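You operate a simulated robot arm through the tools that you are given. There is no shell and no other tool. Be economical: measure what you need, move in short steps, check, and stop when the job is done.

The job below is to be done with a simulated robot arm. You get a single attempt, and the scene is never put back.

JOB
Steam the roll in the round dish on low and put it away in the top clear drawer.
Fine: one press of the yellow button; switch off before lifting the glass lid; lid on the black mat; shut the drawer; leave the dial set. Where these are worked on the way, their far stop is far enough and under half their travel is too little: top clear drawer.
Where things are to end (x, y in the base frame): roll within 0.03 m of [0.55, -0.2].

The check looks at the end state, three seconds after you hand in, the way a careful person would. Anything else that was tipped, shoved, dropped, spilled or broken makes it a failure. A push-on lid holds only when it is set on centred and level and pressed home; a screw cap is set on level and turned clockwise until tight.

ROBOT AND FRAMES
A 6-joint arm with a two-finger parallel gripper, fixed in place. Base frame: the origin is at the foot of the arm, x ahead of it, y to its left, z up. Lengths are in m, angles in rad, forces in N, time in s.
Its first joint turns from -1.152 to 1.152 rad. Payload 2.9 kg.
Tool frame: the origin (TCP) lies between the finger pads and is the grasp point; the fingertips stand 0.03 m ahead of it; z points along the fingers, y is the line along which they close. The gripper opens to 0.11 m. The fingers are 0.02 m wide and 0.01 m thick; the gripper's body (0.048 by 0.112 m) begins 0.055 m behind the TCP.
Orientation is that of the tool frame in the base frame, as a unit quaternion [w, x, y, z]. With the fingers straight down and closing along the base's y, the tool's x points along the base's -x, its y along +y and its z along -z.

CONTROLS
- The arm moves only by the tool send_rows. Its argument "motion" is a list of rows, each an object of numbers (a shift or turn left out is 0, a gripper value left out holds the last): "dx", "dy", "dz": the shift along the tool's x, y, z in m; "ax", "ay", "az": the turn, a rotation vector about the tool's x, y, z in rad; "grip": the finger opening in m, from 0 to 0.11. In form: [{"dx": .., "dy": .., "dz": .., "ax": .., "ay": .., "az": .., "grip": ..}, ...]. A call has 1 to 12 rows; each row is the pose to reach, as a shift and turn from the pose commanded when the call began, along the tool's axes at that moment. Rows are played at 5 a second. More than 0.05 m and 0.15 rad between two rows, or a gripper value outside its range, and nothing of the call is played. A pose out of reach is approached as far as the arm can. The call stops where the force on the tool passes 40 N (or 10 N more than at its start, if that is more) or the arm is blocked; 0.2 s more then pass. The fingers move at their own pace (about 0.108 m/s each) and stop on an object; they squeeze with about 37 N. The grip force told is the motor's: it shows also when the fingers shut on nothing. Time passes only in rows, and 0.2 s behind the last, so rows that repeat a pose let the fingers close. It gives the time, the measured TCP pose, the force on the tool (base axes), the opening and the grip force at its end, in the units of the frame above (readings bear some noise), with the torque about the TCP (base axes, N m) and any sound that the robot's microphone picked up.
- Cameras (640 x 400 px; columns grow to the right, rows downward): "scene" is fixed at [0.0739, 0.4259, 1.4013]; the picture's right is [-0.82, -0.57, 0.00], its down [-0.23, 0.34, -0.91] and it looks along [0.52, -0.75, -0.41] (base axes); focal length 351 px, centre (320, 200). "wrist" rides on the gripper at [0.072, 0.017, -0.103] in the tool frame; the picture's right is [-0.23, 0.97, 0.00], its down [-0.76, -0.18, -0.62] and it looks along [-0.61, -0.14, 0.78] (tool axes); focal length 222 px, centre (320, 200). There is no depth. A picture from a camera that has moved, and an enlarged one, comes with that camera's place and axes in the base frame and with its lens.
- snapshot(camera): a new picture of that camera. No time passes.
- inspect(camera, box): a new picture of the part [left, top, right, bottom] of that camera's present view, enlarged. No time passes.
- sign_off(): hands the job in; it is judged then, once.

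Go step by step. Nothing tells you positions but the pictures and the camera data: compare them with the known pose of the tool, close in by small moves and look again before you grip or let go. The budget is 120 turns and 76 pictures, counting those below and the enlarged ones. Unless the task says otherwise, let go and move clear before handing in, and close with one line.

The tools are called after "Call:" as name(argument=value, ...) on one line, values as JSON. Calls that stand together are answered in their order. send_rows: Moves the arm, as the interface text tells. Its arguments: {"type":"object","properties":{"motion":{"type":"array","items":{"type":"object","properties":{"dx":{"type":"number"},"dy":{"type":"number"},"dz":{"type":"number"},"ax":{"type":"number"},"ay":{"type":"number"},"az":{"type":"number"},"grip":{"type":"number"}}}}},"required":["motion"]} The other tools are called the same way: snapshot (camera) takes a picture; inspect (camera, box) takes an enlarged picture of a part of a camera's view; sign_off () hands the job in.

At the start:

```text
t: 0.0
eef_pos: [0.3904, -0.0427, 1.2384]
ee_rot: [-0.001, -0.001, 1.0, 0.0]
contact_force: [-0.8, -0.8, 1.1]
wrist_torque: [-0.01, -0.02, -0.03]
finger_gap: 0.11
gripper_force: 0.0
```

scene: 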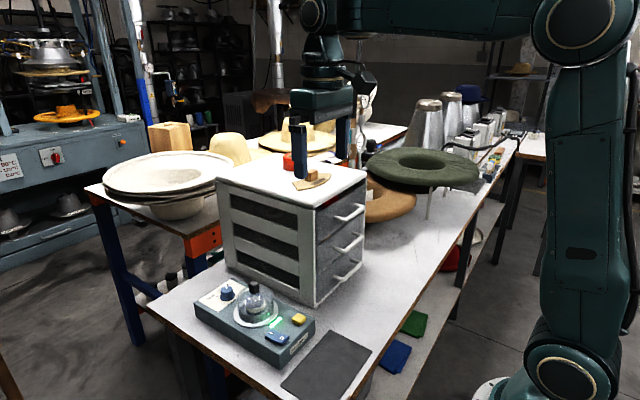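
wrist: 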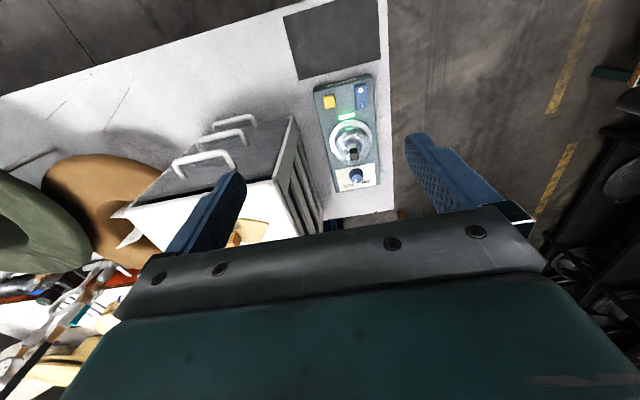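

I see a drawer unit with three handles, a steamer with a glass lid, a dial, a blue switch and a yellow button, and a black mat. I'll look closer first.

Call:
inspect(camera="scene", box=[180, 260, 380, 400])

Call:
inspect(camera="wrist", box=[270, 60, 420, 220])

Call:
inspect(camera="scene", box=[200, 140, 400, 310])

```text
2.86 times, centred on (280, 330) of scene
camera zoom: at [0.0739, 0.4259, 1.4013], right [-0.82, -0.57, 0.0], down [-0.23, 0.34, -0.91], along [0.52, -0.75, -0.41], focal length 1002 px, centre (434, -171)
```

zoom: 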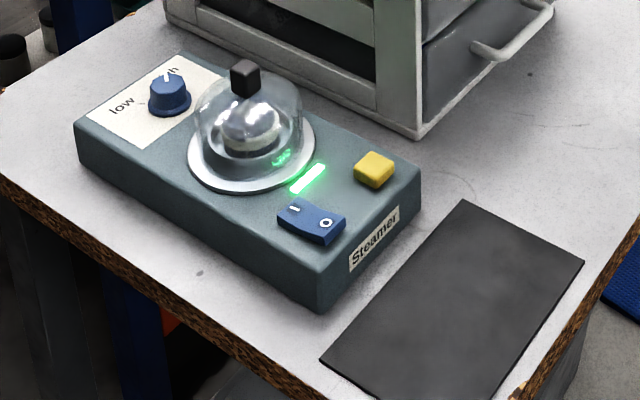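

```text
2.50 times, centred on (345, 140) of wrist
camera zoom: at [0.3166, -0.0258, 1.3407], right [0.23, 0.97, 0.0], down [0.76, -0.18, 0.62], along [0.61, -0.14, -0.78], focal length 555 px, centre (258, 350)
```

zoom: 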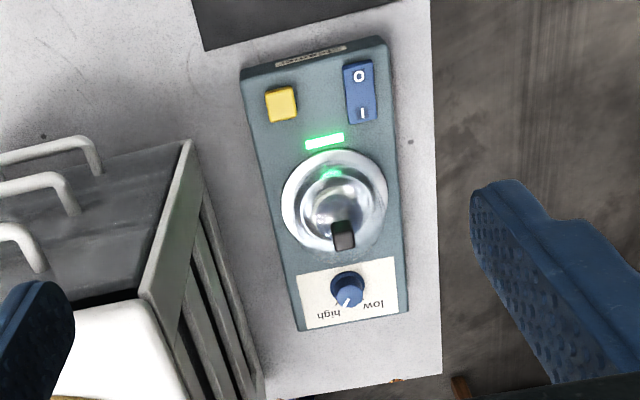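

```text
2.35 times, centred on (300, 225) of scene
camera zoom: at [0.0739, 0.4259, 1.4013], right [-0.82, -0.57, 0.0], down [-0.23, 0.34, -0.91], along [0.52, -0.75, -0.41], focal length 826 px, centre (367, 141)
```

zoom: 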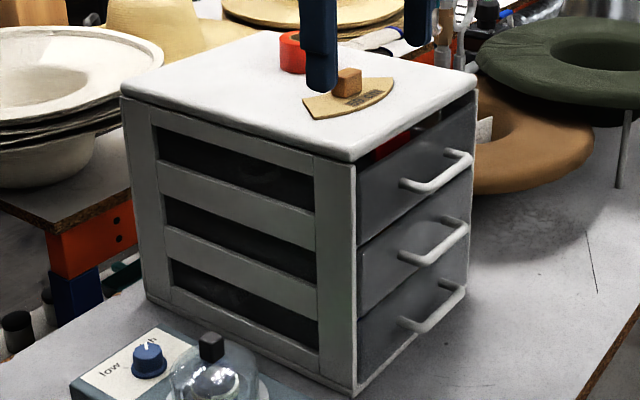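

The two cameras disagree by about 4 cm at table height. I'll move over the steamer and compare them again from nearer.

Call:
send_rows(motion=[{"dy": 0.04, "grip": 0.11}, {"dy": 0.07, "dz": 0.02}, {"dy": 0.07, "dz": 0.06}, {"dy": 0.07, "dz": 0.1}, {"dy": 0.07, "dz": 0.1}])

Call:
snapshot(camera="scene")

Call:
snapshot(camera="wrist")

```text
t: 1.2
eef_pos: [0.3944, 0.0302, 1.1395]
ee_rot: [0.0, 0.0, 1.0, 0.001]
contact_force: [-0.3, 0.7, -0.2]
wrist_torque: [-0.04, -0.04, 0.0]
finger_gap: 0.1099
gripper_force: 0.0
```

```text
70 pictures are left
```

scene: 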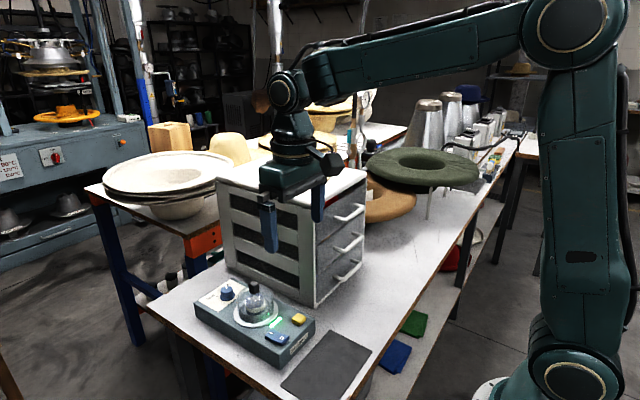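

```text
69 pictures are left
camera wrist: at [0.32, 0.0465, 1.2425], right [0.23, 0.97, 0.0], down [0.76, -0.18, 0.62], along [0.61, -0.14, -0.78], focal length 222 px, centre (320, 200)
```

wrist: 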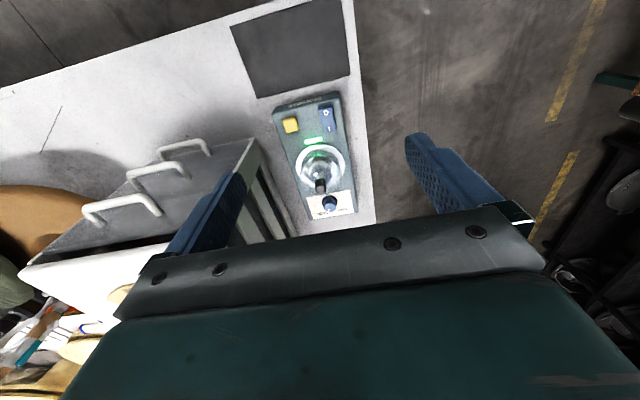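

Both cameras agree on the fingertips but still not on the table. I'll close the fingers and come down beside the yellow button to settle it.

Call:
send_rows(motion=[{"dz": 0.04, "dy": -0.005, "grip": 0.0}, {"dz": 0.08, "dy": -0.01}, {"dz": 0.12, "dy": -0.015}, {"dz": 0.15, "dy": -0.015}, {"dz": 0.15, "dy": -0.015}])

Call:
inspect(camera="scene", box=[180, 220, 380, 400])

Call:
snapshot(camera="wrist")

```text
t: 2.4
eef_pos: [0.3944, 0.0135, 0.9894]
ee_rot: [-0.001, 0.0, 1.0, -0.001]
contact_force: [0.2, 0.2, -0.1]
wrist_torque: [-0.03, 0.03, -0.02]
finger_gap: 0.0
gripper_force: 37.0
```

```text
2.22 times, centred on (280, 310) of scene
camera zoom: at [0.0739, 0.4259, 1.4013], right [-0.82, -0.57, 0.0], down [-0.23, 0.34, -0.91], along [0.52, -0.75, -0.41], focal length 780 px, centre (409, -44)
```

zoom: 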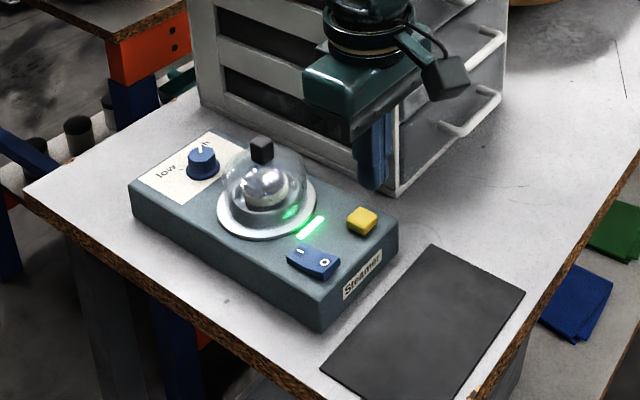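

```text
67 pictures are left
camera wrist: at [0.3197, 0.0306, 1.0922], right [0.23, 0.97, 0.0], down [0.76, -0.18, 0.62], along [0.61, -0.14, -0.78], focal length 222 px, centre (320, 200)
```

wrist: 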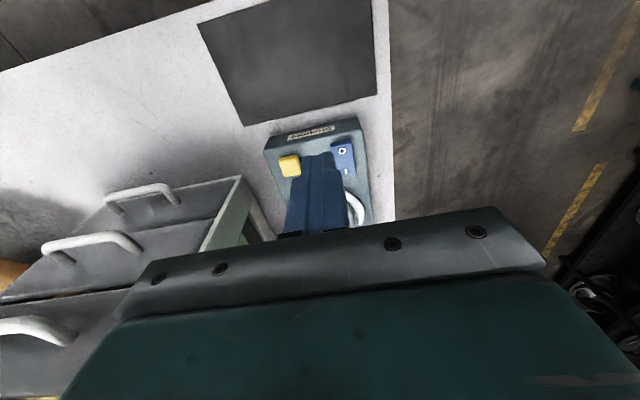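

The disagreement shrinks with height, so getting nearer settles it. I'll hover just above the yellow button estimate.

Call:
send_rows(motion=[{"dx": -0.02, "dy": -0.01, "dz": 0.01}, {"dx": -0.028, "dy": -0.022, "dz": 0.035}, {"dx": -0.028, "dy": -0.022, "dz": 0.035}])

Call:
inspect(camera="scene", box=[240, 270, 340, 370])

Call:
inspect(camera="wrist", box=[240, 90, 400, 240])

```text
t: 3.2
eef_pos: [0.4231, -0.0097, 0.9535]
ee_rot: [0.0, 0.001, 1.0, -0.001]
contact_force: [0.5, -0.7, -0.6]
wrist_torque: [-0.03, 0.0, 0.0]
finger_gap: 0.0001
gripper_force: 36.8
```

```text
4.00 times, centred on (290, 320) of scene
camera zoom: at [0.0739, 0.4259, 1.4013], right [-0.82, -0.57, 0.0], down [-0.23, 0.34, -0.91], along [0.52, -0.75, -0.41], focal length 1403 px, centre (440, -280)
```

zoom: 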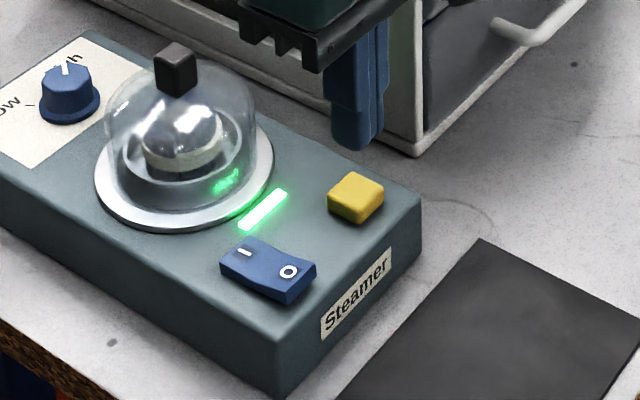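

```text
2.67 times, centred on (320, 165) of wrist
camera zoom: at [0.3489, 0.0075, 1.0562], right [0.23, 0.97, 0.0], down [0.76, -0.18, 0.62], along [0.61, -0.14, -0.78], focal length 592 px, centre (320, 293)
```

zoom: 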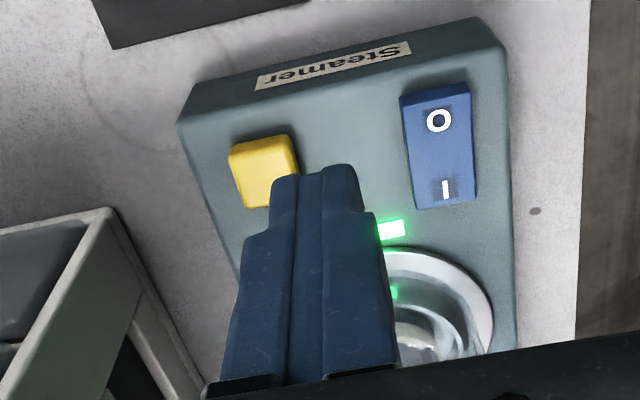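

Triangulating gives consistent results if the table is lower than stated, with the button near (0.445, -0.034, 0.86). I'll check the dial and rocker in close-up.

Call:
inspect(camera="scene", box=[210, 275, 260, 310])

Call:
inspect(camera="scene", box=[245, 305, 325, 360])

```text
11.43 times, centred on (235, 292) of scene
camera zoom: at [0.0739, 0.4259, 1.4013], right [-0.82, -0.57, 0.0], down [-0.23, 0.34, -0.91], along [0.52, -0.75, -0.41], focal length 4010 px, centre (1291, -857)
```

zoom: 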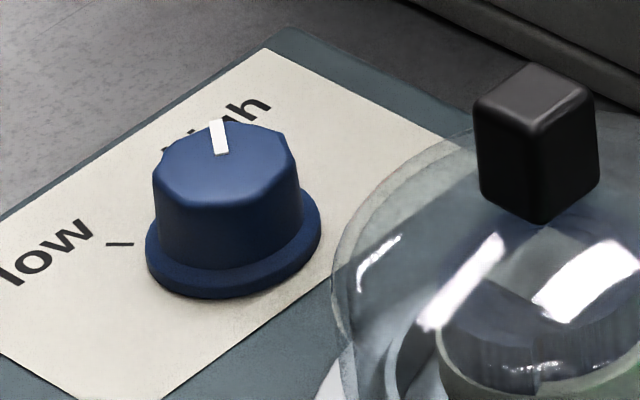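

```text
7.27 times, centred on (285, 332) of scene
camera zoom: at [0.0739, 0.4259, 1.4013], right [-0.82, -0.57, 0.0], down [-0.23, 0.34, -0.91], along [0.52, -0.75, -0.41], focal length 2552 px, centre (574, -764)
```

zoom: 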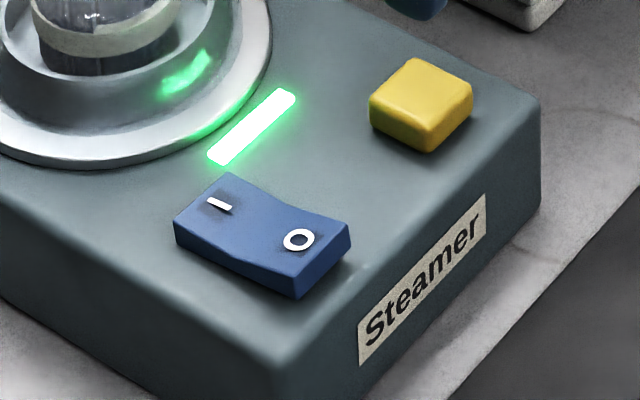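

The rocker's I side is down and the light is on, so the steamer is on. The dial points to high and has to go to low first. The heights make sense with the table near z = 0.80, which puts the dial near (0.625, 0.00). I'll go above it.

Call:
send_rows(motion=[{"dz": -0.04, "grip": 0.06}, {"dz": -0.08, "dx": -0.01}, {"dz": -0.08, "dx": -0.05, "dy": 0.01}, {"dz": -0.08, "dx": -0.1, "dy": 0.01}, {"dz": -0.08, "dx": -0.15, "dy": 0.01}, {"dz": -0.08, "dx": -0.2, "dy": 0.01}, {"dz": -0.08, "dx": -0.2, "dy": 0.01}])

Call:
inspect(camera="wrist", box=[220, 60, 420, 220])

Call:
inspect(camera="scene", box=[180, 220, 340, 340])

```text
t: 4.8
eef_pos: [0.6176, -0.0033, 1.0347]
ee_rot: [-0.001, 0.0, 1.0, 0.0]
contact_force: [0.2, 0.5, -0.5]
wrist_torque: [-0.01, 0.01, -0.01]
finger_gap: 0.06
gripper_force: 0.0
```

```text
2.50 times, centred on (320, 140) of wrist
camera zoom: at [0.5438, 0.0139, 1.1367], right [0.23, 0.97, 0.0], down [0.76, -0.18, 0.62], along [0.61, -0.14, -0.78], focal length 555 px, centre (320, 350)
```

zoom: 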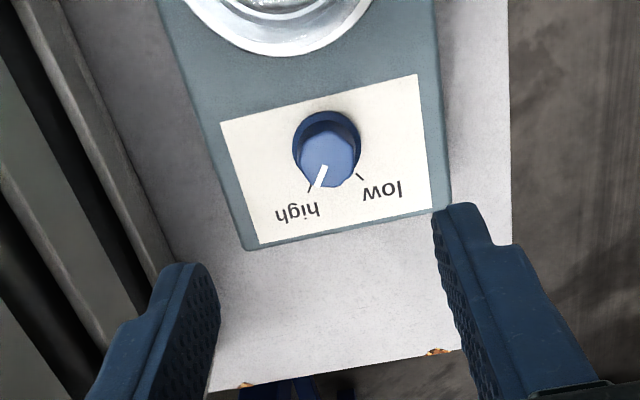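

```text
3.33 times, centred on (260, 280) of scene
camera zoom: at [0.0739, 0.4259, 1.4013], right [-0.82, -0.57, 0.0], down [-0.23, 0.34, -0.91], along [0.52, -0.75, -0.41], focal length 1169 px, centre (520, -67)
```

zoom: 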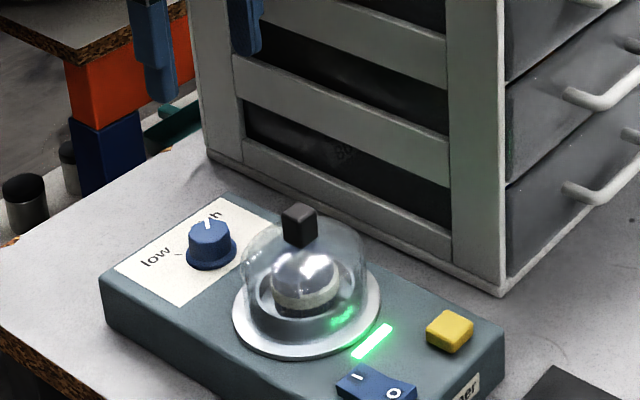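

The dial is at about (0.6425, -0.004) with its top near z 0.859, and it has to turn about 75° counter-clockwise. I'll pre-rotate the gripper and hover closer.

Call:
send_rows(motion=[{"dx": -0.025, "az": 0.15}, {"dx": -0.025, "az": 0.3, "dz": 0.03}, {"dx": -0.025, "az": 0.45, "dz": 0.07}, {"dx": -0.025, "az": 0.6, "dz": 0.1}, {"dx": -0.025, "az": 0.6, "dz": 0.12}, {"dx": -0.025, "az": 0.6, "dz": 0.12}])

Call:
inspect(camera="wrist", box=[220, 60, 420, 220])

Call:
inspect(camera="scene", box=[180, 240, 280, 320])

```text
t: 6.2
eef_pos: [0.6421, -0.0001, 0.9112]
ee_rot: [0.0, 0.296, 0.955, -0.001]
contact_force: [-0.2, -0.3, -0.3]
wrist_torque: [0.02, -0.01, 0.04]
finger_gap: 0.0601
gripper_force: 0.1
```

```text
2.50 times, centred on (320, 140) of wrist
camera zoom: at [0.5916, 0.0552, 1.0144], right [0.74, 0.67, 0.0], down [0.53, -0.58, 0.62], along [0.42, -0.46, -0.78], focal length 555 px, centre (320, 350)
```

zoom: 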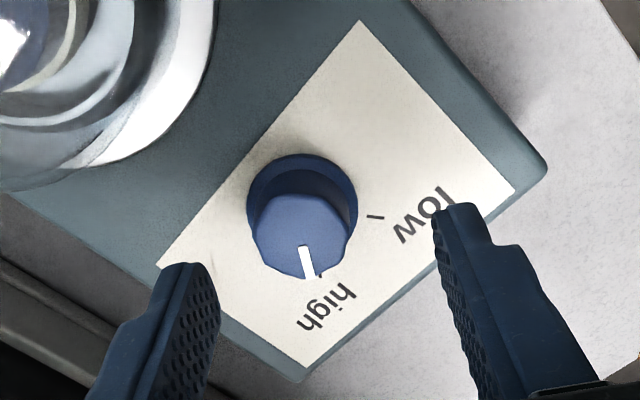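

```text
5.00 times, centred on (230, 280) of scene
camera zoom: at [0.0739, 0.4259, 1.4013], right [-0.82, -0.57, 0.0], down [-0.23, 0.34, -0.91], along [0.52, -0.75, -0.41], focal length 1754 px, centre (770, -200)
```

zoom: 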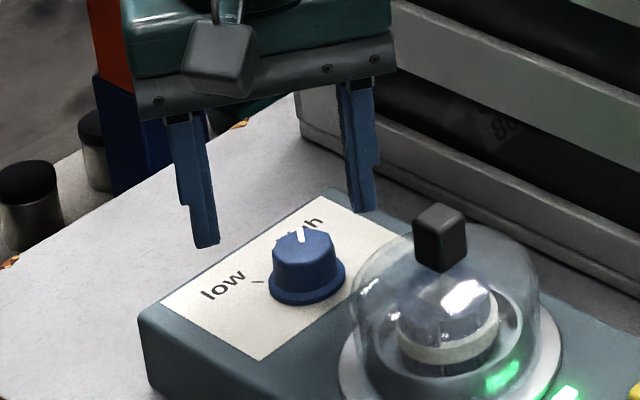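

The dial is centred about 6 mm off. I'll correct, descend, then grip.

Call:
send_rows(motion=[{"dx": -0.0042, "dy": -0.0043, "dz": 0.01}, {"dx": -0.0042, "dy": -0.0043, "dz": 0.025}, {"dx": -0.0042, "dy": -0.0043, "dz": 0.033}, {"dx": -0.0042, "dy": -0.0043, "dz": 0.033}])

Call:
inspect(camera="wrist", box=[220, 60, 420, 220])

Call:
inspect(camera="scene", box=[180, 240, 280, 320])

```text
t: 7.2
eef_pos: [0.6431, -0.0063, 0.8803]
ee_rot: [0.0, 0.296, 0.955, 0.0]
contact_force: [0.0, -0.2, 0.2]
wrist_torque: [-0.01, -0.01, 0.01]
finger_gap: 0.0599
gripper_force: 0.0
```

```text
2.50 times, centred on (320, 140) of wrist
camera zoom: at [0.5927, 0.0485, 0.9829], right [0.74, 0.68, 0.0], down [0.53, -0.58, 0.62], along [0.42, -0.46, -0.78], focal length 555 px, centre (320, 350)
```

zoom: 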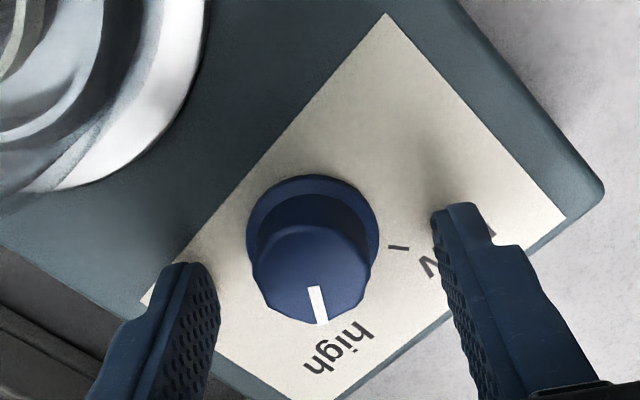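

```text
5.00 times, centred on (230, 280) of scene
camera zoom: at [0.0739, 0.4259, 1.4013], right [-0.82, -0.57, 0.0], down [-0.23, 0.34, -0.91], along [0.52, -0.75, -0.41], focal length 1754 px, centre (770, -200)
```

zoom: 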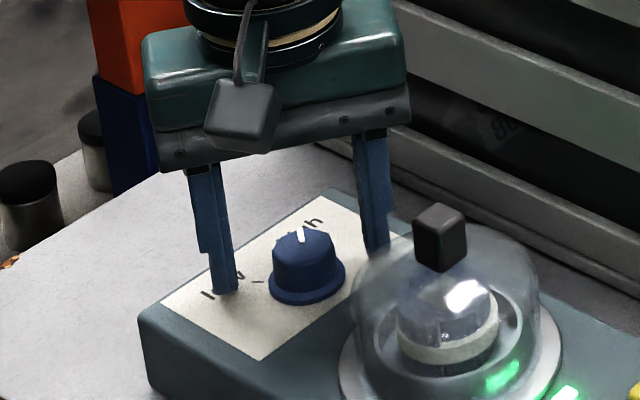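

Fingers straddle the knob well. I'll nudge 2 mm, close, and turn counter-clockwise.

Call:
send_rows(motion=[{"dy": -0.0022, "dz": 0.003, "grip": 0.0}, {"dy": -0.0022, "dz": 0.003, "grip": 0.0}, {"dy": -0.0022, "dz": 0.003}])

Call:
send_rows(motion=[{"az": -0.12}, {"az": -0.24}, {"az": -0.36}, {"az": -0.48}, {"az": -0.6}, {"az": -0.72}, {"az": -0.84}, {"az": -0.96}, {"az": -1.08}])

Call:
inspect(camera="wrist", box=[220, 60, 420, 220])

Call:
inspect(camera="scene", box=[180, 240, 280, 320])

```text
t: 8.0
eef_pos: [0.6441, -0.0079, 0.8783]
ee_rot: [0.001, 0.295, 0.956, 0.001]
contact_force: [-1.9, 9.6, 17.8]
wrist_torque: [0.57, 0.61, -0.01]
finger_gap: 0.0295
gripper_force: 45.5
```

```text
t: 10.0
eef_pos: [0.6438, -0.0033, 0.8782]
ee_rot: [0.003, -0.244, 0.97, 0.0]
contact_force: [10.9, 29.4, 17.3]
wrist_torque: [1.15, -0.74, -0.1]
finger_gap: 0.029
gripper_force: 45.4
```

```text
2.50 times, centred on (320, 140) of wrist
camera zoom: at [0.5703, -0.0224, 0.9808], right [-0.26, 0.97, 0.0], down [0.75, 0.2, 0.63], along [0.61, 0.16, -0.78], focal length 555 px, centre (320, 350)
```

zoom: 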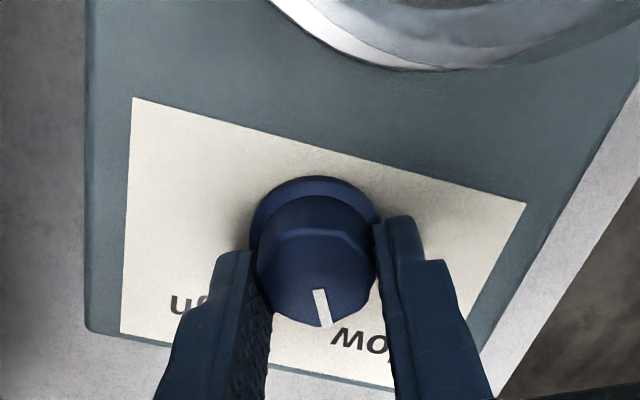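

```text
5.00 times, centred on (230, 280) of scene
camera zoom: at [0.0737, 0.4266, 1.4011], right [-0.82, -0.57, 0.0], down [-0.23, 0.34, -0.91], along [0.52, -0.75, -0.41], focal length 1754 px, centre (770, -200)
```

zoom: 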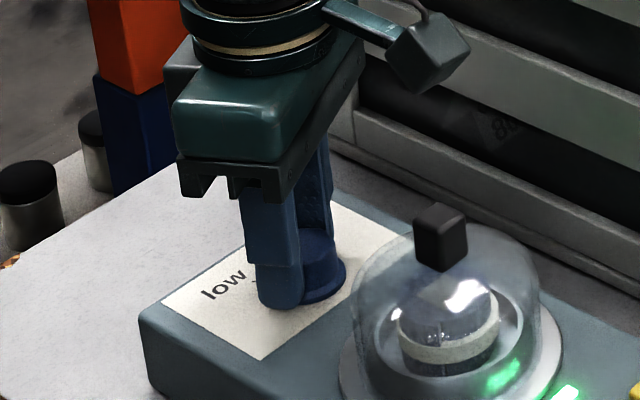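

The knob turned with the gripper about 1.08 rad. I'll ease the side load and turn the rest.

Call:
send_rows(motion=[{"dx": -0.0015, "dy": 0.0035, "dz": -0.002}, {"dx": -0.0015, "dy": 0.0035, "dz": -0.002, "az": -0.1}, {"dx": -0.0015, "dy": 0.0035, "dz": -0.002, "az": -0.22}, {"dx": -0.0015, "dy": 0.0035, "dz": -0.002, "az": -0.22}])

Call:
inspect(camera="wrist", box=[220, 60, 420, 220])

```text
t: 11.0
eef_pos: [0.6431, -0.0029, 0.8779]
ee_rot: [0.0, -0.345, 0.939, 0.0]
contact_force: [11.9, 18.3, 6.6]
wrist_torque: [0.29, -0.09, -0.25]
finger_gap: 0.0292
gripper_force: 44.6
```

```text
2.50 times, centred on (320, 140) of wrist
camera zoom: at [0.5751, -0.0368, 0.9812], right [-0.46, 0.89, 0.0], down [0.7, 0.36, 0.62], along [0.55, 0.28, -0.78], focal length 555 px, centre (320, 350)
```

zoom: 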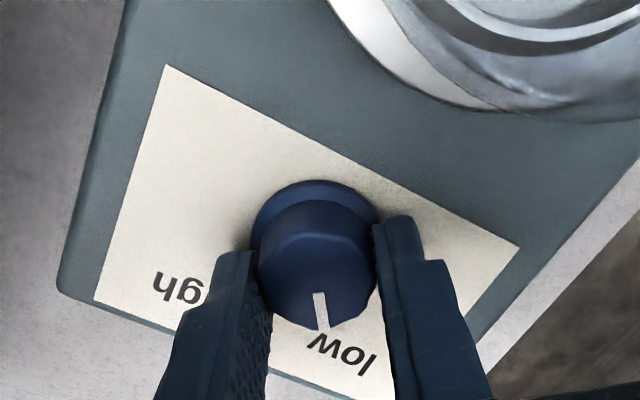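

Pointer looks near the low mark. I'll release and rise to check.

Call:
send_rows(motion=[{"grip": 0.06}, {"grip": 0.06}, {"dz": -0.04}, {"dz": -0.07}, {"dz": -0.07}])

Call:
inspect(camera="wrist", box=[240, 60, 400, 180])

Call:
inspect(camera="scene", box=[200, 265, 280, 330])

```text
t: 12.2
eef_pos: [0.641, -0.0016, 0.9493]
ee_rot: [0.0, -0.343, 0.939, -0.001]
contact_force: [1.4, 0.1, -0.3]
wrist_torque: [0.02, -0.02, -0.01]
finger_gap: 0.0601
gripper_force: 0.0
```

```text
3.33 times, centred on (320, 120) of wrist
camera zoom: at [0.5734, -0.0357, 1.0527], right [-0.45, 0.89, 0.0], down [0.7, 0.35, 0.62], along [0.56, 0.28, -0.78], focal length 740 px, centre (320, 467)
```

zoom: 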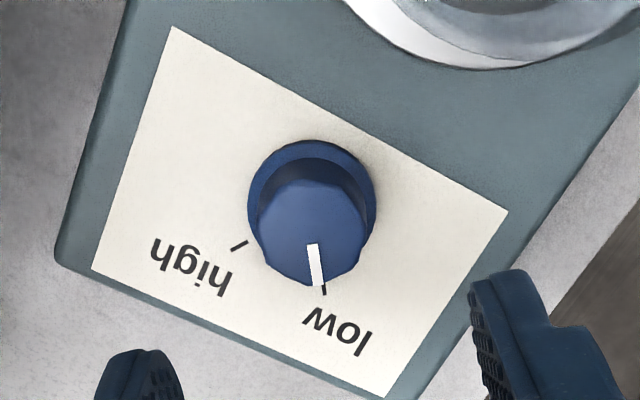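

```text
6.15 times, centred on (240, 298) of scene
camera zoom: at [0.0739, 0.4259, 1.4013], right [-0.82, -0.57, 0.0], down [-0.23, 0.34, -0.91], along [0.52, -0.75, -0.41], focal length 2159 px, centre (812, -400)
```

zoom: 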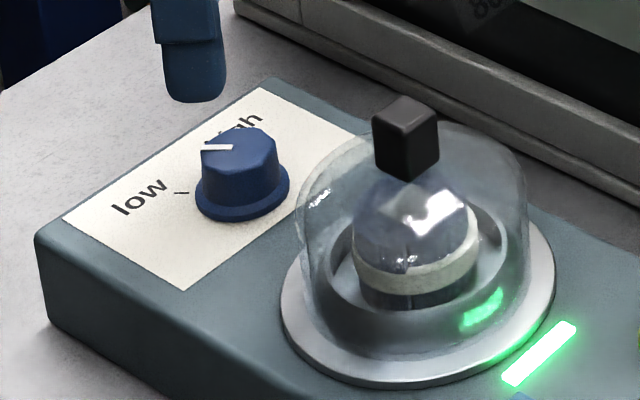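

The dial is on low. Next I'll rise, square the gripper and go over to the yellow button with fingers closed.

Call:
send_rows(motion=[{"dz": -0.04, "az": 0.14}, {"dz": -0.08, "az": 0.28, "grip": 0.0}, {"dz": -0.08, "az": 0.42}, {"dz": -0.08, "az": 0.56}, {"dz": -0.08, "az": 0.7}, {"dz": -0.08, "az": 0.7}])

Call:
send_rows(motion=[{"dx": 0.05}, {"dx": 0.1, "dy": -0.01}, {"dx": 0.15, "dy": -0.02}, {"dx": 0.196, "dy": -0.032}, {"dx": 0.196, "dy": -0.032, "dz": 0.05}, {"dx": 0.196, "dy": -0.032, "dz": 0.09}, {"dx": 0.196, "dy": -0.032, "dz": 0.1}, {"dx": 0.196, "dy": -0.032, "dz": 0.1}])

Call:
inspect(camera="wrist", box=[240, 80, 400, 200])

Call:
inspect(camera="scene", box=[240, 270, 340, 350])

```text
t: 13.6
eef_pos: [0.6417, -0.0039, 1.0286]
ee_rot: [-0.001, 0.002, 1.0, 0.0]
contact_force: [-0.6, 0.1, 0.8]
wrist_torque: [-0.02, -0.01, 0.04]
finger_gap: 0.0
gripper_force: 37.1
```

```text
refused: row 2 steps farther than a row can; nothing moved
```

```text
3.33 times, centred on (320, 140) of wrist
camera zoom: at [0.5691, 0.0138, 1.1317], right [0.23, 0.97, 0.0], down [0.76, -0.18, 0.62], along [0.61, -0.14, -0.78], focal length 740 px, centre (320, 400)
```

zoom: 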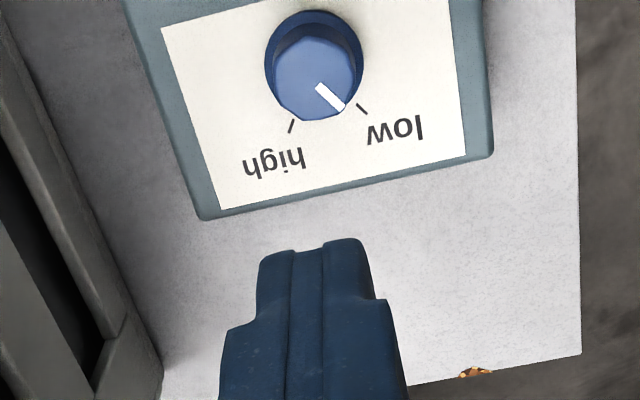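

```text
5.00 times, centred on (290, 310) of scene
camera zoom: at [0.0739, 0.4259, 1.4013], right [-0.82, -0.57, 0.0], down [-0.23, 0.34, -0.91], along [0.52, -0.75, -0.41], focal length 1754 px, centre (470, -350)
```

zoom: 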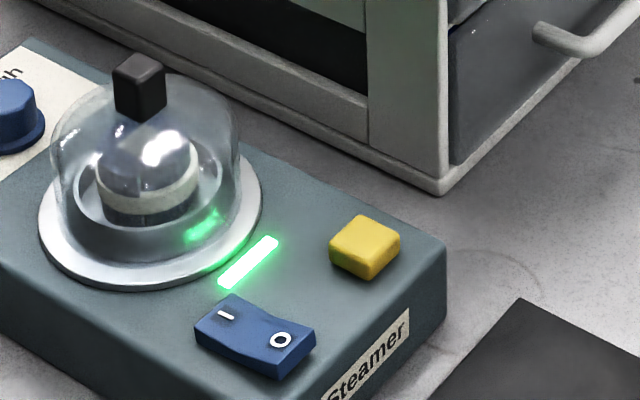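

The dial is confirmed on low. Now to the button, in smaller steps.

Call:
send_rows(motion=[{"dx": 0.045}, {"dx": 0.09, "dy": -0.008}, {"dx": 0.135, "dy": -0.016}, {"dx": 0.18, "dy": -0.024}, {"dx": 0.196, "dy": -0.03}, {"dx": 0.196, "dy": -0.03, "dz": 0.045}, {"dx": 0.196, "dy": -0.03, "dz": 0.09}, {"dx": 0.196, "dy": -0.03, "dz": 0.115}, {"dx": 0.196, "dy": -0.03, "dz": 0.115}])

Call:
inspect(camera="wrist", box=[240, 80, 400, 200])

Call:
inspect(camera="scene", box=[240, 270, 340, 350])

```text
t: 15.6
eef_pos: [0.4464, -0.0324, 0.9123]
ee_rot: [0.0, 0.0, 1.0, 0.001]
contact_force: [1.0, -0.3, 0.3]
wrist_torque: [0.0, 0.02, 0.0]
finger_gap: 0.0003
gripper_force: 37.0
```

```text
3.33 times, centred on (320, 140) of wrist
camera zoom: at [0.3723, -0.0158, 1.0158], right [0.23, 0.97, 0.0], down [0.76, -0.18, 0.62], along [0.61, -0.14, -0.78], focal length 740 px, centre (320, 400)
```

zoom: 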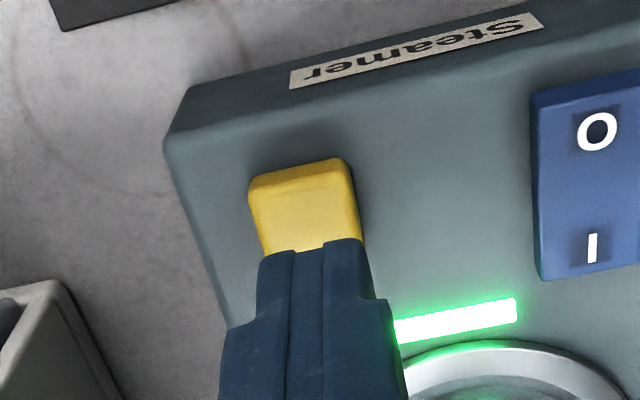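

```text
5.00 times, centred on (290, 310) of scene
camera zoom: at [0.0739, 0.4259, 1.4013], right [-0.82, -0.57, 0.0], down [-0.23, 0.34, -0.91], along [0.52, -0.75, -0.41], focal length 1754 px, centre (470, -350)
```

zoom: 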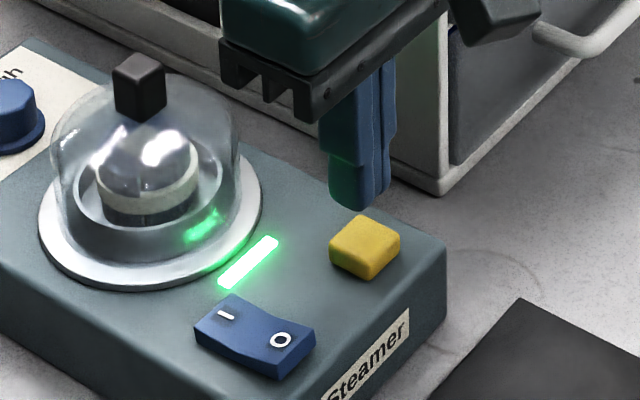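

Almost directly above the button. I'll press down slowly.

Call:
send_rows(motion=[{"dy": -0.003, "dz": 0.01}, {"dy": -0.003, "dz": 0.018}, {"dy": -0.003, "dz": 0.022}, {"dy": -0.003, "dz": 0.024}])

Call:
inspect(camera="scene", box=[240, 270, 340, 350])

```text
t: 16.6
eef_pos: [0.4472, -0.0363, 0.8881]
ee_rot: [0.001, 0.0, 1.0, 0.0]
contact_force: [0.2, -0.4, -1.0]
wrist_torque: [0.0, 0.02, 0.02]
finger_gap: 0.0
gripper_force: 37.3
```

```text
5.00 times, centred on (290, 310) of scene
camera zoom: at [0.0739, 0.4259, 1.4013], right [-0.82, -0.57, 0.0], down [-0.23, 0.34, -0.91], along [0.52, -0.75, -0.41], focal length 1754 px, centre (470, -350)
```

zoom: 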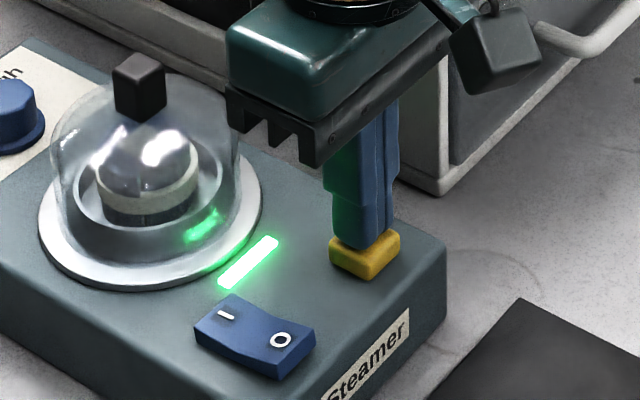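

Right above the button with no contact yet. I'll press in small increments and then release.

Call:
send_rows(motion=[{"dz": 0.003}, {"dz": 0.006}, {"dz": 0.009}, {"dz": 0.012}])

Call:
inspect(camera="scene", box=[240, 270, 340, 350])

```text
t: 17.6
eef_pos: [0.4473, -0.0359, 0.8786]
ee_rot: [0.001, -0.001, 1.0, 0.0]
contact_force: [-5.1, 3.0, 19.9]
wrist_torque: [0.12, 0.14, -0.04]
finger_gap: 0.0002
gripper_force: 36.7
heard: click
```

```text
5.00 times, centred on (290, 310) of scene
camera zoom: at [0.0735, 0.4261, 1.4013], right [-0.82, -0.57, 0.0], down [-0.23, 0.34, -0.91], along [0.52, -0.75, -0.41], focal length 1754 px, centre (470, -350)
```

zoom: 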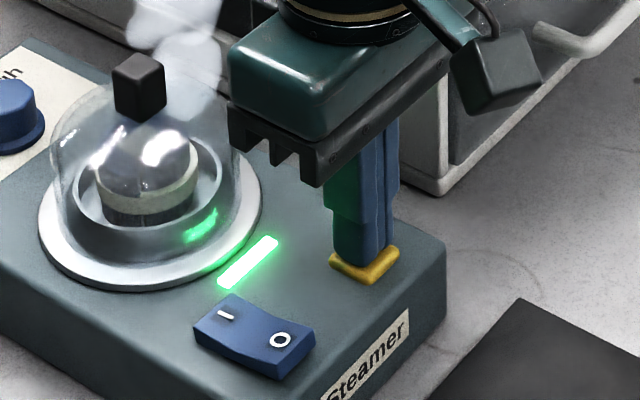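

It clicked and steam is rising. I'll lift off, hover above the rocker's O end and wait for the steaming to run.

Call:
send_rows(motion=[{"dz": -0.02}, {"dz": -0.04}, {"dz": -0.04, "dy": 0.035, "dx": 0.004}, {"dz": -0.04, "dy": 0.066, "dx": 0.008}, {"dz": -0.02, "dy": 0.066, "dx": 0.008}, {"dz": -0.02, "dy": 0.066, "dx": 0.008}, {"dz": -0.02, "dy": 0.066, "dx": 0.008}, {"dz": -0.02, "dy": 0.066, "dx": 0.008}])

Call:
inspect(camera="scene", box=[200, 250, 340, 360])

Call:
inspect(camera="wrist", box=[240, 80, 400, 200])

```text
t: 19.4
eef_pos: [0.4372, 0.0262, 0.8987]
ee_rot: [0.0, 0.0, 1.0, 0.0]
contact_force: [0.1, 0.1, -0.6]
wrist_torque: [0.02, -0.01, 0.01]
finger_gap: 0.0001
gripper_force: 37.0
```

```text
3.64 times, centred on (270, 305) of scene
camera zoom: at [0.0739, 0.426, 1.4013], right [-0.82, -0.57, 0.0], down [-0.23, 0.34, -0.91], along [0.52, -0.75, -0.41], focal length 1276 px, centre (502, -182)
```

zoom: 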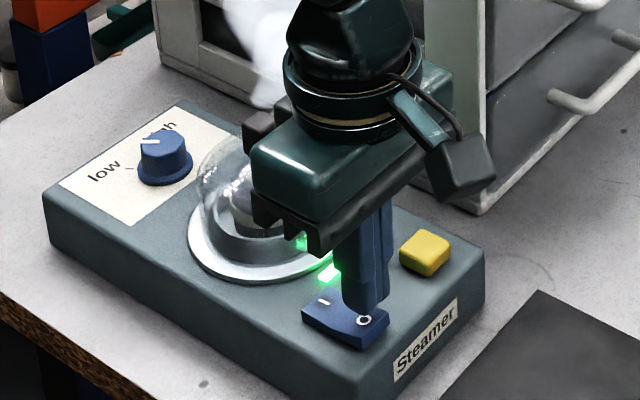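

```text
3.33 times, centred on (320, 140) of wrist
camera zoom: at [0.3651, 0.0437, 1.0013], right [0.23, 0.97, 0.0], down [0.76, -0.18, 0.62], along [0.61, -0.14, -0.78], focal length 740 px, centre (320, 400)
```

zoom: 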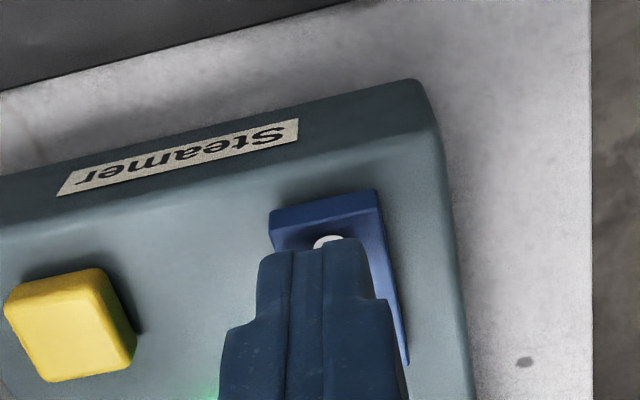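

Aligned over O, with steam still visible. I'll wait.

Call:
send_rows(motion=[{"dx": 0.003}, {"dx": 0.003}, {"dx": 0.003}, {"dx": 0.003}, {"dx": 0.003}, {"dx": 0.003}, {"dx": 0.003}, {"dx": 0.003}, {"dx": 0.003}, {"dx": 0.003}, {"dx": 0.003}, {"dx": 0.003}])

Call:
send_rows(motion=[{}, {}, {}, {}, {}, {}, {}, {}, {}, {}, {}, {}])

Call:
inspect(camera="scene", box=[200, 230, 340, 360])

```text
t: 22.0
eef_pos: [0.4371, 0.0289, 0.8971]
ee_rot: [0.0, 0.0, 1.0, -0.001]
contact_force: [0.8, -0.4, 0.0]
wrist_torque: [-0.02, -0.01, 0.0]
finger_gap: 0.0001
gripper_force: 36.6
```

```text
t: 24.6
eef_pos: [0.4359, 0.0281, 0.8972]
ee_rot: [0.0, 0.0, 1.0, 0.0]
contact_force: [0.0, -0.1, 1.3]
wrist_torque: [-0.04, -0.02, 0.0]
finger_gap: 0.0002
gripper_force: 37.2
```

```text
3.08 times, centred on (270, 295) of scene
camera zoom: at [0.0739, 0.4259, 1.4013], right [-0.82, -0.57, 0.0], down [-0.23, 0.34, -0.91], along [0.52, -0.75, -0.41], focal length 1080 px, centre (474, -92)
```

zoom: 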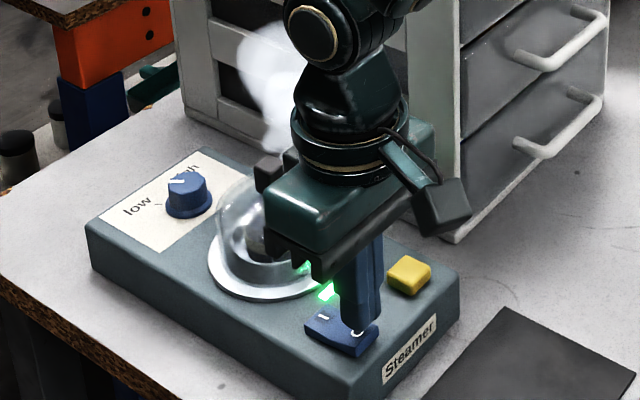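

Steam still flows. I'll use the wait to open the top drawer: its handle is near (0.43, -0.235, 1.03). I rise and turn the gripper 90° so the fingers close along x.

Call:
send_rows(motion=[{"dz": -0.05}, {"dz": -0.1, "az": 0.15}, {"dz": -0.15, "az": 0.3}, {"dz": -0.2, "az": 0.45}, {"dz": -0.25, "az": 0.6}, {"dz": -0.26, "az": 0.75}, {"dz": -0.26, "az": 0.9}, {"dz": -0.26, "az": 1.05}, {"dz": -0.26, "az": 1.2}, {"dz": -0.26, "az": 1.35}, {"dz": -0.26, "az": 1.5}, {"dz": -0.26, "az": 1.571, "grip": 0.05}])

Call:
snapshot(camera="wrist")

Call:
inspect(camera="scene", box=[200, 150, 400, 340])

```text
t: 27.2
eef_pos: [0.4348, 0.0303, 1.1582]
ee_rot: [0.0, 0.708, 0.707, 0.0]
contact_force: [-0.2, 0.3, -0.2]
wrist_torque: [-0.03, 0.0, -0.01]
finger_gap: 0.0501
gripper_force: 0.1
```

```text
42 pictures are left
camera wrist: at [0.4511, 0.102, 1.2621], right [0.97, -0.23, 0.0], down [-0.18, -0.76, 0.62], along [-0.14, -0.61, -0.78], focal length 222 px, centre (320, 200)
```

wrist: 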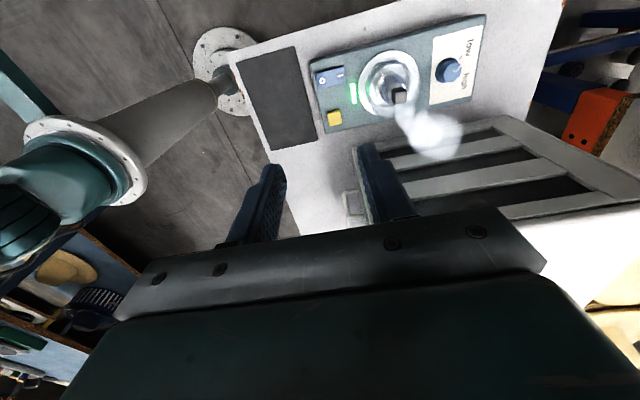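

```text
2.11 times, centred on (300, 245) of scene
camera zoom: at [0.0739, 0.4259, 1.4013], right [-0.82, -0.57, 0.0], down [-0.23, 0.34, -0.91], along [0.52, -0.75, -0.41], focal length 739 px, centre (362, 105)
```

zoom: 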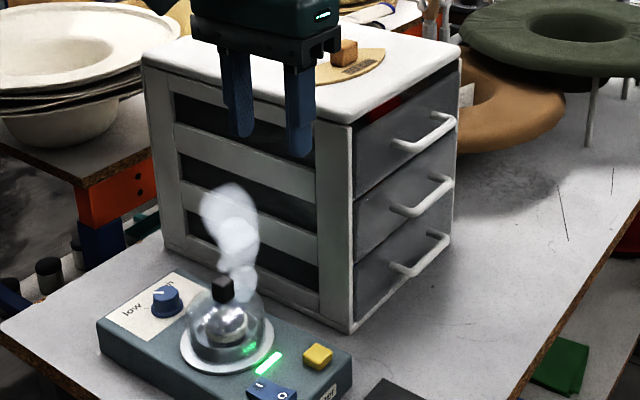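

Steam continues. I move nearer to the drawer front and look at the top handle.

Call:
send_rows(motion=[{"dx": -0.045}, {"dx": -0.09, "dy": -0.01}, {"dx": -0.13, "dy": -0.03}, {"dx": -0.165, "dy": -0.04}, {"dx": -0.165, "dy": -0.04}])

Call:
snapshot(camera="wrist")

Call:
inspect(camera="scene", box=[270, 140, 390, 240])

```text
t: 28.4
eef_pos: [0.3944, -0.1366, 1.1607]
ee_rot: [0.001, 0.707, 0.707, 0.0]
contact_force: [-0.4, 0.2, -0.1]
wrist_torque: [-0.03, 0.02, 0.0]
finger_gap: 0.0502
gripper_force: 0.0
```

```text
40 pictures are left
camera wrist: at [0.4105, -0.0636, 1.2632], right [0.97, -0.23, 0.0], down [-0.18, -0.76, 0.62], along [-0.14, -0.61, -0.78], focal length 222 px, centre (320, 200)
```

wrist: 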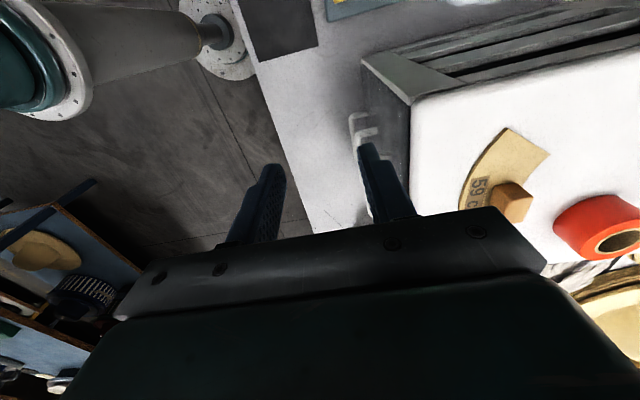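

```text
4.00 times, centred on (330, 190) of scene
camera zoom: at [0.0739, 0.4259, 1.4013], right [-0.82, -0.57, 0.0], down [-0.23, 0.34, -0.91], along [0.52, -0.75, -0.41], focal length 1403 px, centre (280, 240)
```

zoom: 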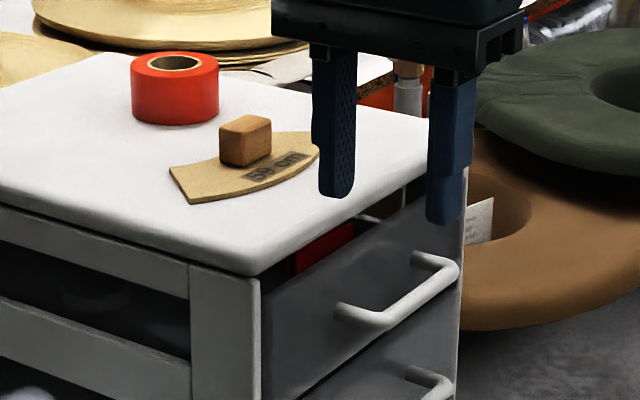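

The unit's top is near z 1.075, with its front at x about 0.465. I'll place the open gripper right above the top handle and check.

Call:
send_rows(motion=[{"dx": -0.045, "dy": 0.02, "grip": 0.05}, {"dx": -0.085, "dy": 0.045}, {"dx": -0.098, "dy": 0.045, "dz": 0.03}, {"dx": -0.098, "dy": 0.045, "dz": 0.045}, {"dx": -0.098, "dy": 0.045, "dz": 0.045}])

Call:
inspect(camera="wrist", box=[220, 60, 420, 220])

Call:
inspect(camera="scene", box=[290, 150, 390, 240])

```text
t: 29.7
eef_pos: [0.4428, -0.2345, 1.1195]
ee_rot: [0.008, 0.706, 0.708, 0.002]
contact_force: [-0.3, 0.4, 2.1]
wrist_torque: [0.05, -0.06, 0.05]
finger_gap: 0.0498
gripper_force: 0.0
stopped in row 5: the force on the tool passed its limit (the readings are from after the stop); the commanded pose is now the measured one
```

```text
2.50 times, centred on (320, 140) of wrist
camera zoom: at [0.4566, -0.161, 1.2225], right [0.97, -0.22, 0.01], down [-0.18, -0.76, 0.63], along [-0.13, -0.61, -0.78], focal length 555 px, centre (320, 350)
```

zoom: 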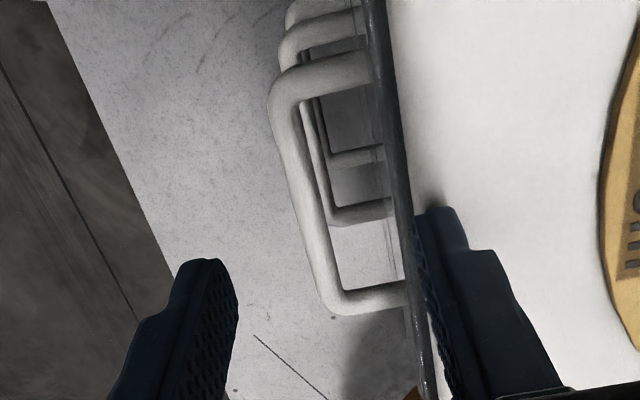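

```text
4.44 times, centred on (340, 195) of scene
camera zoom: at [0.0738, 0.426, 1.4013], right [-0.82, -0.57, 0.0], down [-0.23, 0.34, -0.91], along [0.52, -0.75, -0.41], focal length 1559 px, centre (231, 222)
```

zoom: 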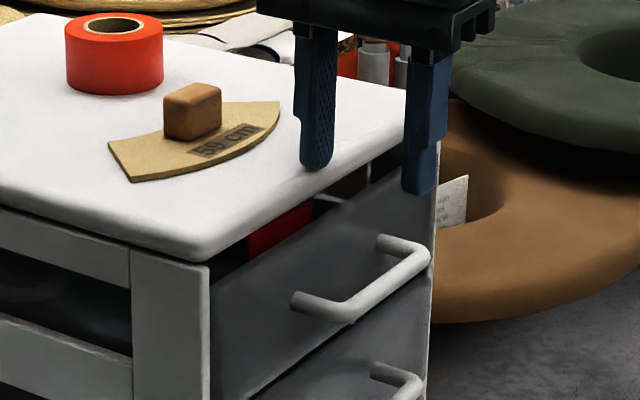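

A fingertip brushed the unit's top at z 1.088. The bar is at x 0.433, z 1.022, centred at y -0.25, and the front is at x 0.466. I'll lift, back off and tilt slightly for clearance.

Call:
send_rows(motion=[{"dz": -0.025, "grip": 0.05}, {"dz": -0.03, "dy": -0.013, "dx": -0.013, "ax": -0.12, "grip": 0.028}, {"dz": -0.03, "dy": -0.013, "dx": -0.013, "ax": -0.24, "grip": 0.028}, {"dz": -0.03, "dy": -0.013, "dx": -0.013, "ax": -0.25, "grip": 0.028}])

Call:
inspect(camera="wrist", box=[220, 60, 420, 220])

```text
t: 30.7
eef_pos: [0.4301, -0.247, 1.1489]
ee_rot: [0.096, 0.7, 0.702, 0.092]
contact_force: [-0.6, 0.3, -0.4]
wrist_torque: [-0.02, -0.01, -0.01]
finger_gap: 0.0282
gripper_force: 0.0
```

```text
2.50 times, centred on (320, 140) of wrist
camera zoom: at [0.4174, -0.1737, 1.252], right [0.94, -0.22, 0.25], down [-0.33, -0.76, 0.56], along [0.07, -0.61, -0.79], focal length 555 px, centre (320, 350)
```

zoom: 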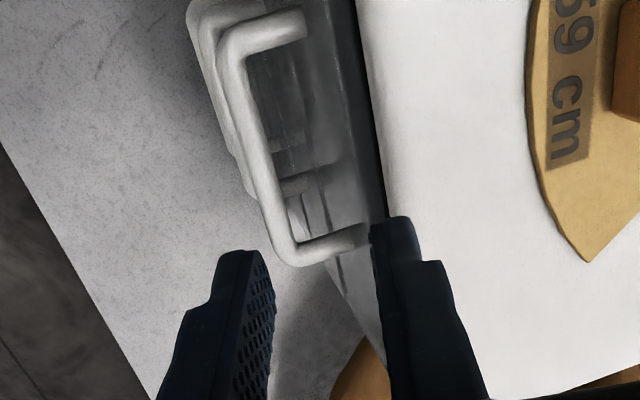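

I'll descend vertically toward the handle in two stages.

Call:
send_rows(motion=[{"dz": 0.04, "dy": -0.0102}, {"dz": 0.078, "dy": -0.0199}, {"dz": 0.078, "dy": -0.0199}])

Call:
inspect(camera="wrist", box=[220, 60, 420, 220])

Call:
inspect(camera="scene", box=[290, 150, 390, 240])

```text
t: 31.5
eef_pos: [0.4292, -0.2467, 1.0672]
ee_rot: [0.096, 0.699, 0.703, 0.09]
contact_force: [-0.6, 0.2, -0.5]
wrist_torque: [-0.02, 0.01, -0.01]
finger_gap: 0.0279
gripper_force: 0.0
```

```text
2.50 times, centred on (320, 140) of wrist
camera zoom: at [0.4181, -0.1738, 1.1713], right [0.94, -0.22, 0.25], down [-0.33, -0.76, 0.56], along [0.07, -0.61, -0.79], focal length 555 px, centre (320, 350)
```

zoom: 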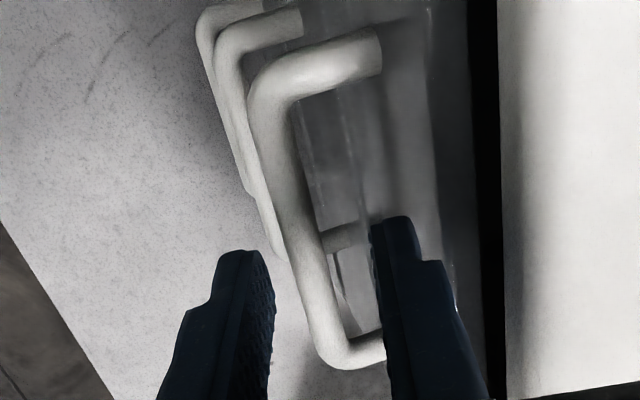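

```text
4.44 times, centred on (340, 195) of scene
camera zoom: at [0.0739, 0.4259, 1.4013], right [-0.82, -0.57, 0.0], down [-0.23, 0.34, -0.91], along [0.52, -0.75, -0.41], focal length 1559 px, centre (231, 222)
```

zoom: 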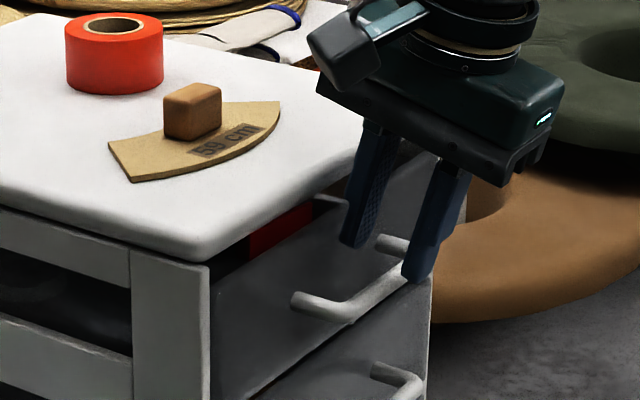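

The handle will sit between the fingers; I'll go down the rest and grip.

Call:
send_rows(motion=[{"dz": 0.02, "dy": -0.004}, {"dz": 0.036, "dy": -0.0075}, {"dz": 0.036, "dy": -0.0075}])

Call:
inspect(camera="wrist", box=[220, 60, 420, 220])

```text
t: 32.3
eef_pos: [0.4308, -0.2502, 1.0327]
ee_rot: [0.093, 0.7, 0.702, 0.091]
contact_force: [-0.2, -0.5, -0.7]
wrist_torque: [-0.01, 0.04, 0.01]
finger_gap: 0.0282
gripper_force: 0.0
```

```text
2.50 times, centred on (320, 140) of wrist
camera zoom: at [0.4187, -0.1763, 1.1363], right [0.94, -0.22, 0.25], down [-0.33, -0.76, 0.56], along [0.07, -0.61, -0.79], focal length 555 px, centre (320, 350)
```

zoom: 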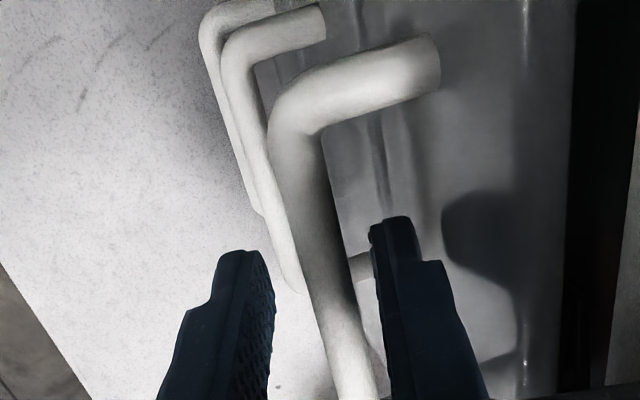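

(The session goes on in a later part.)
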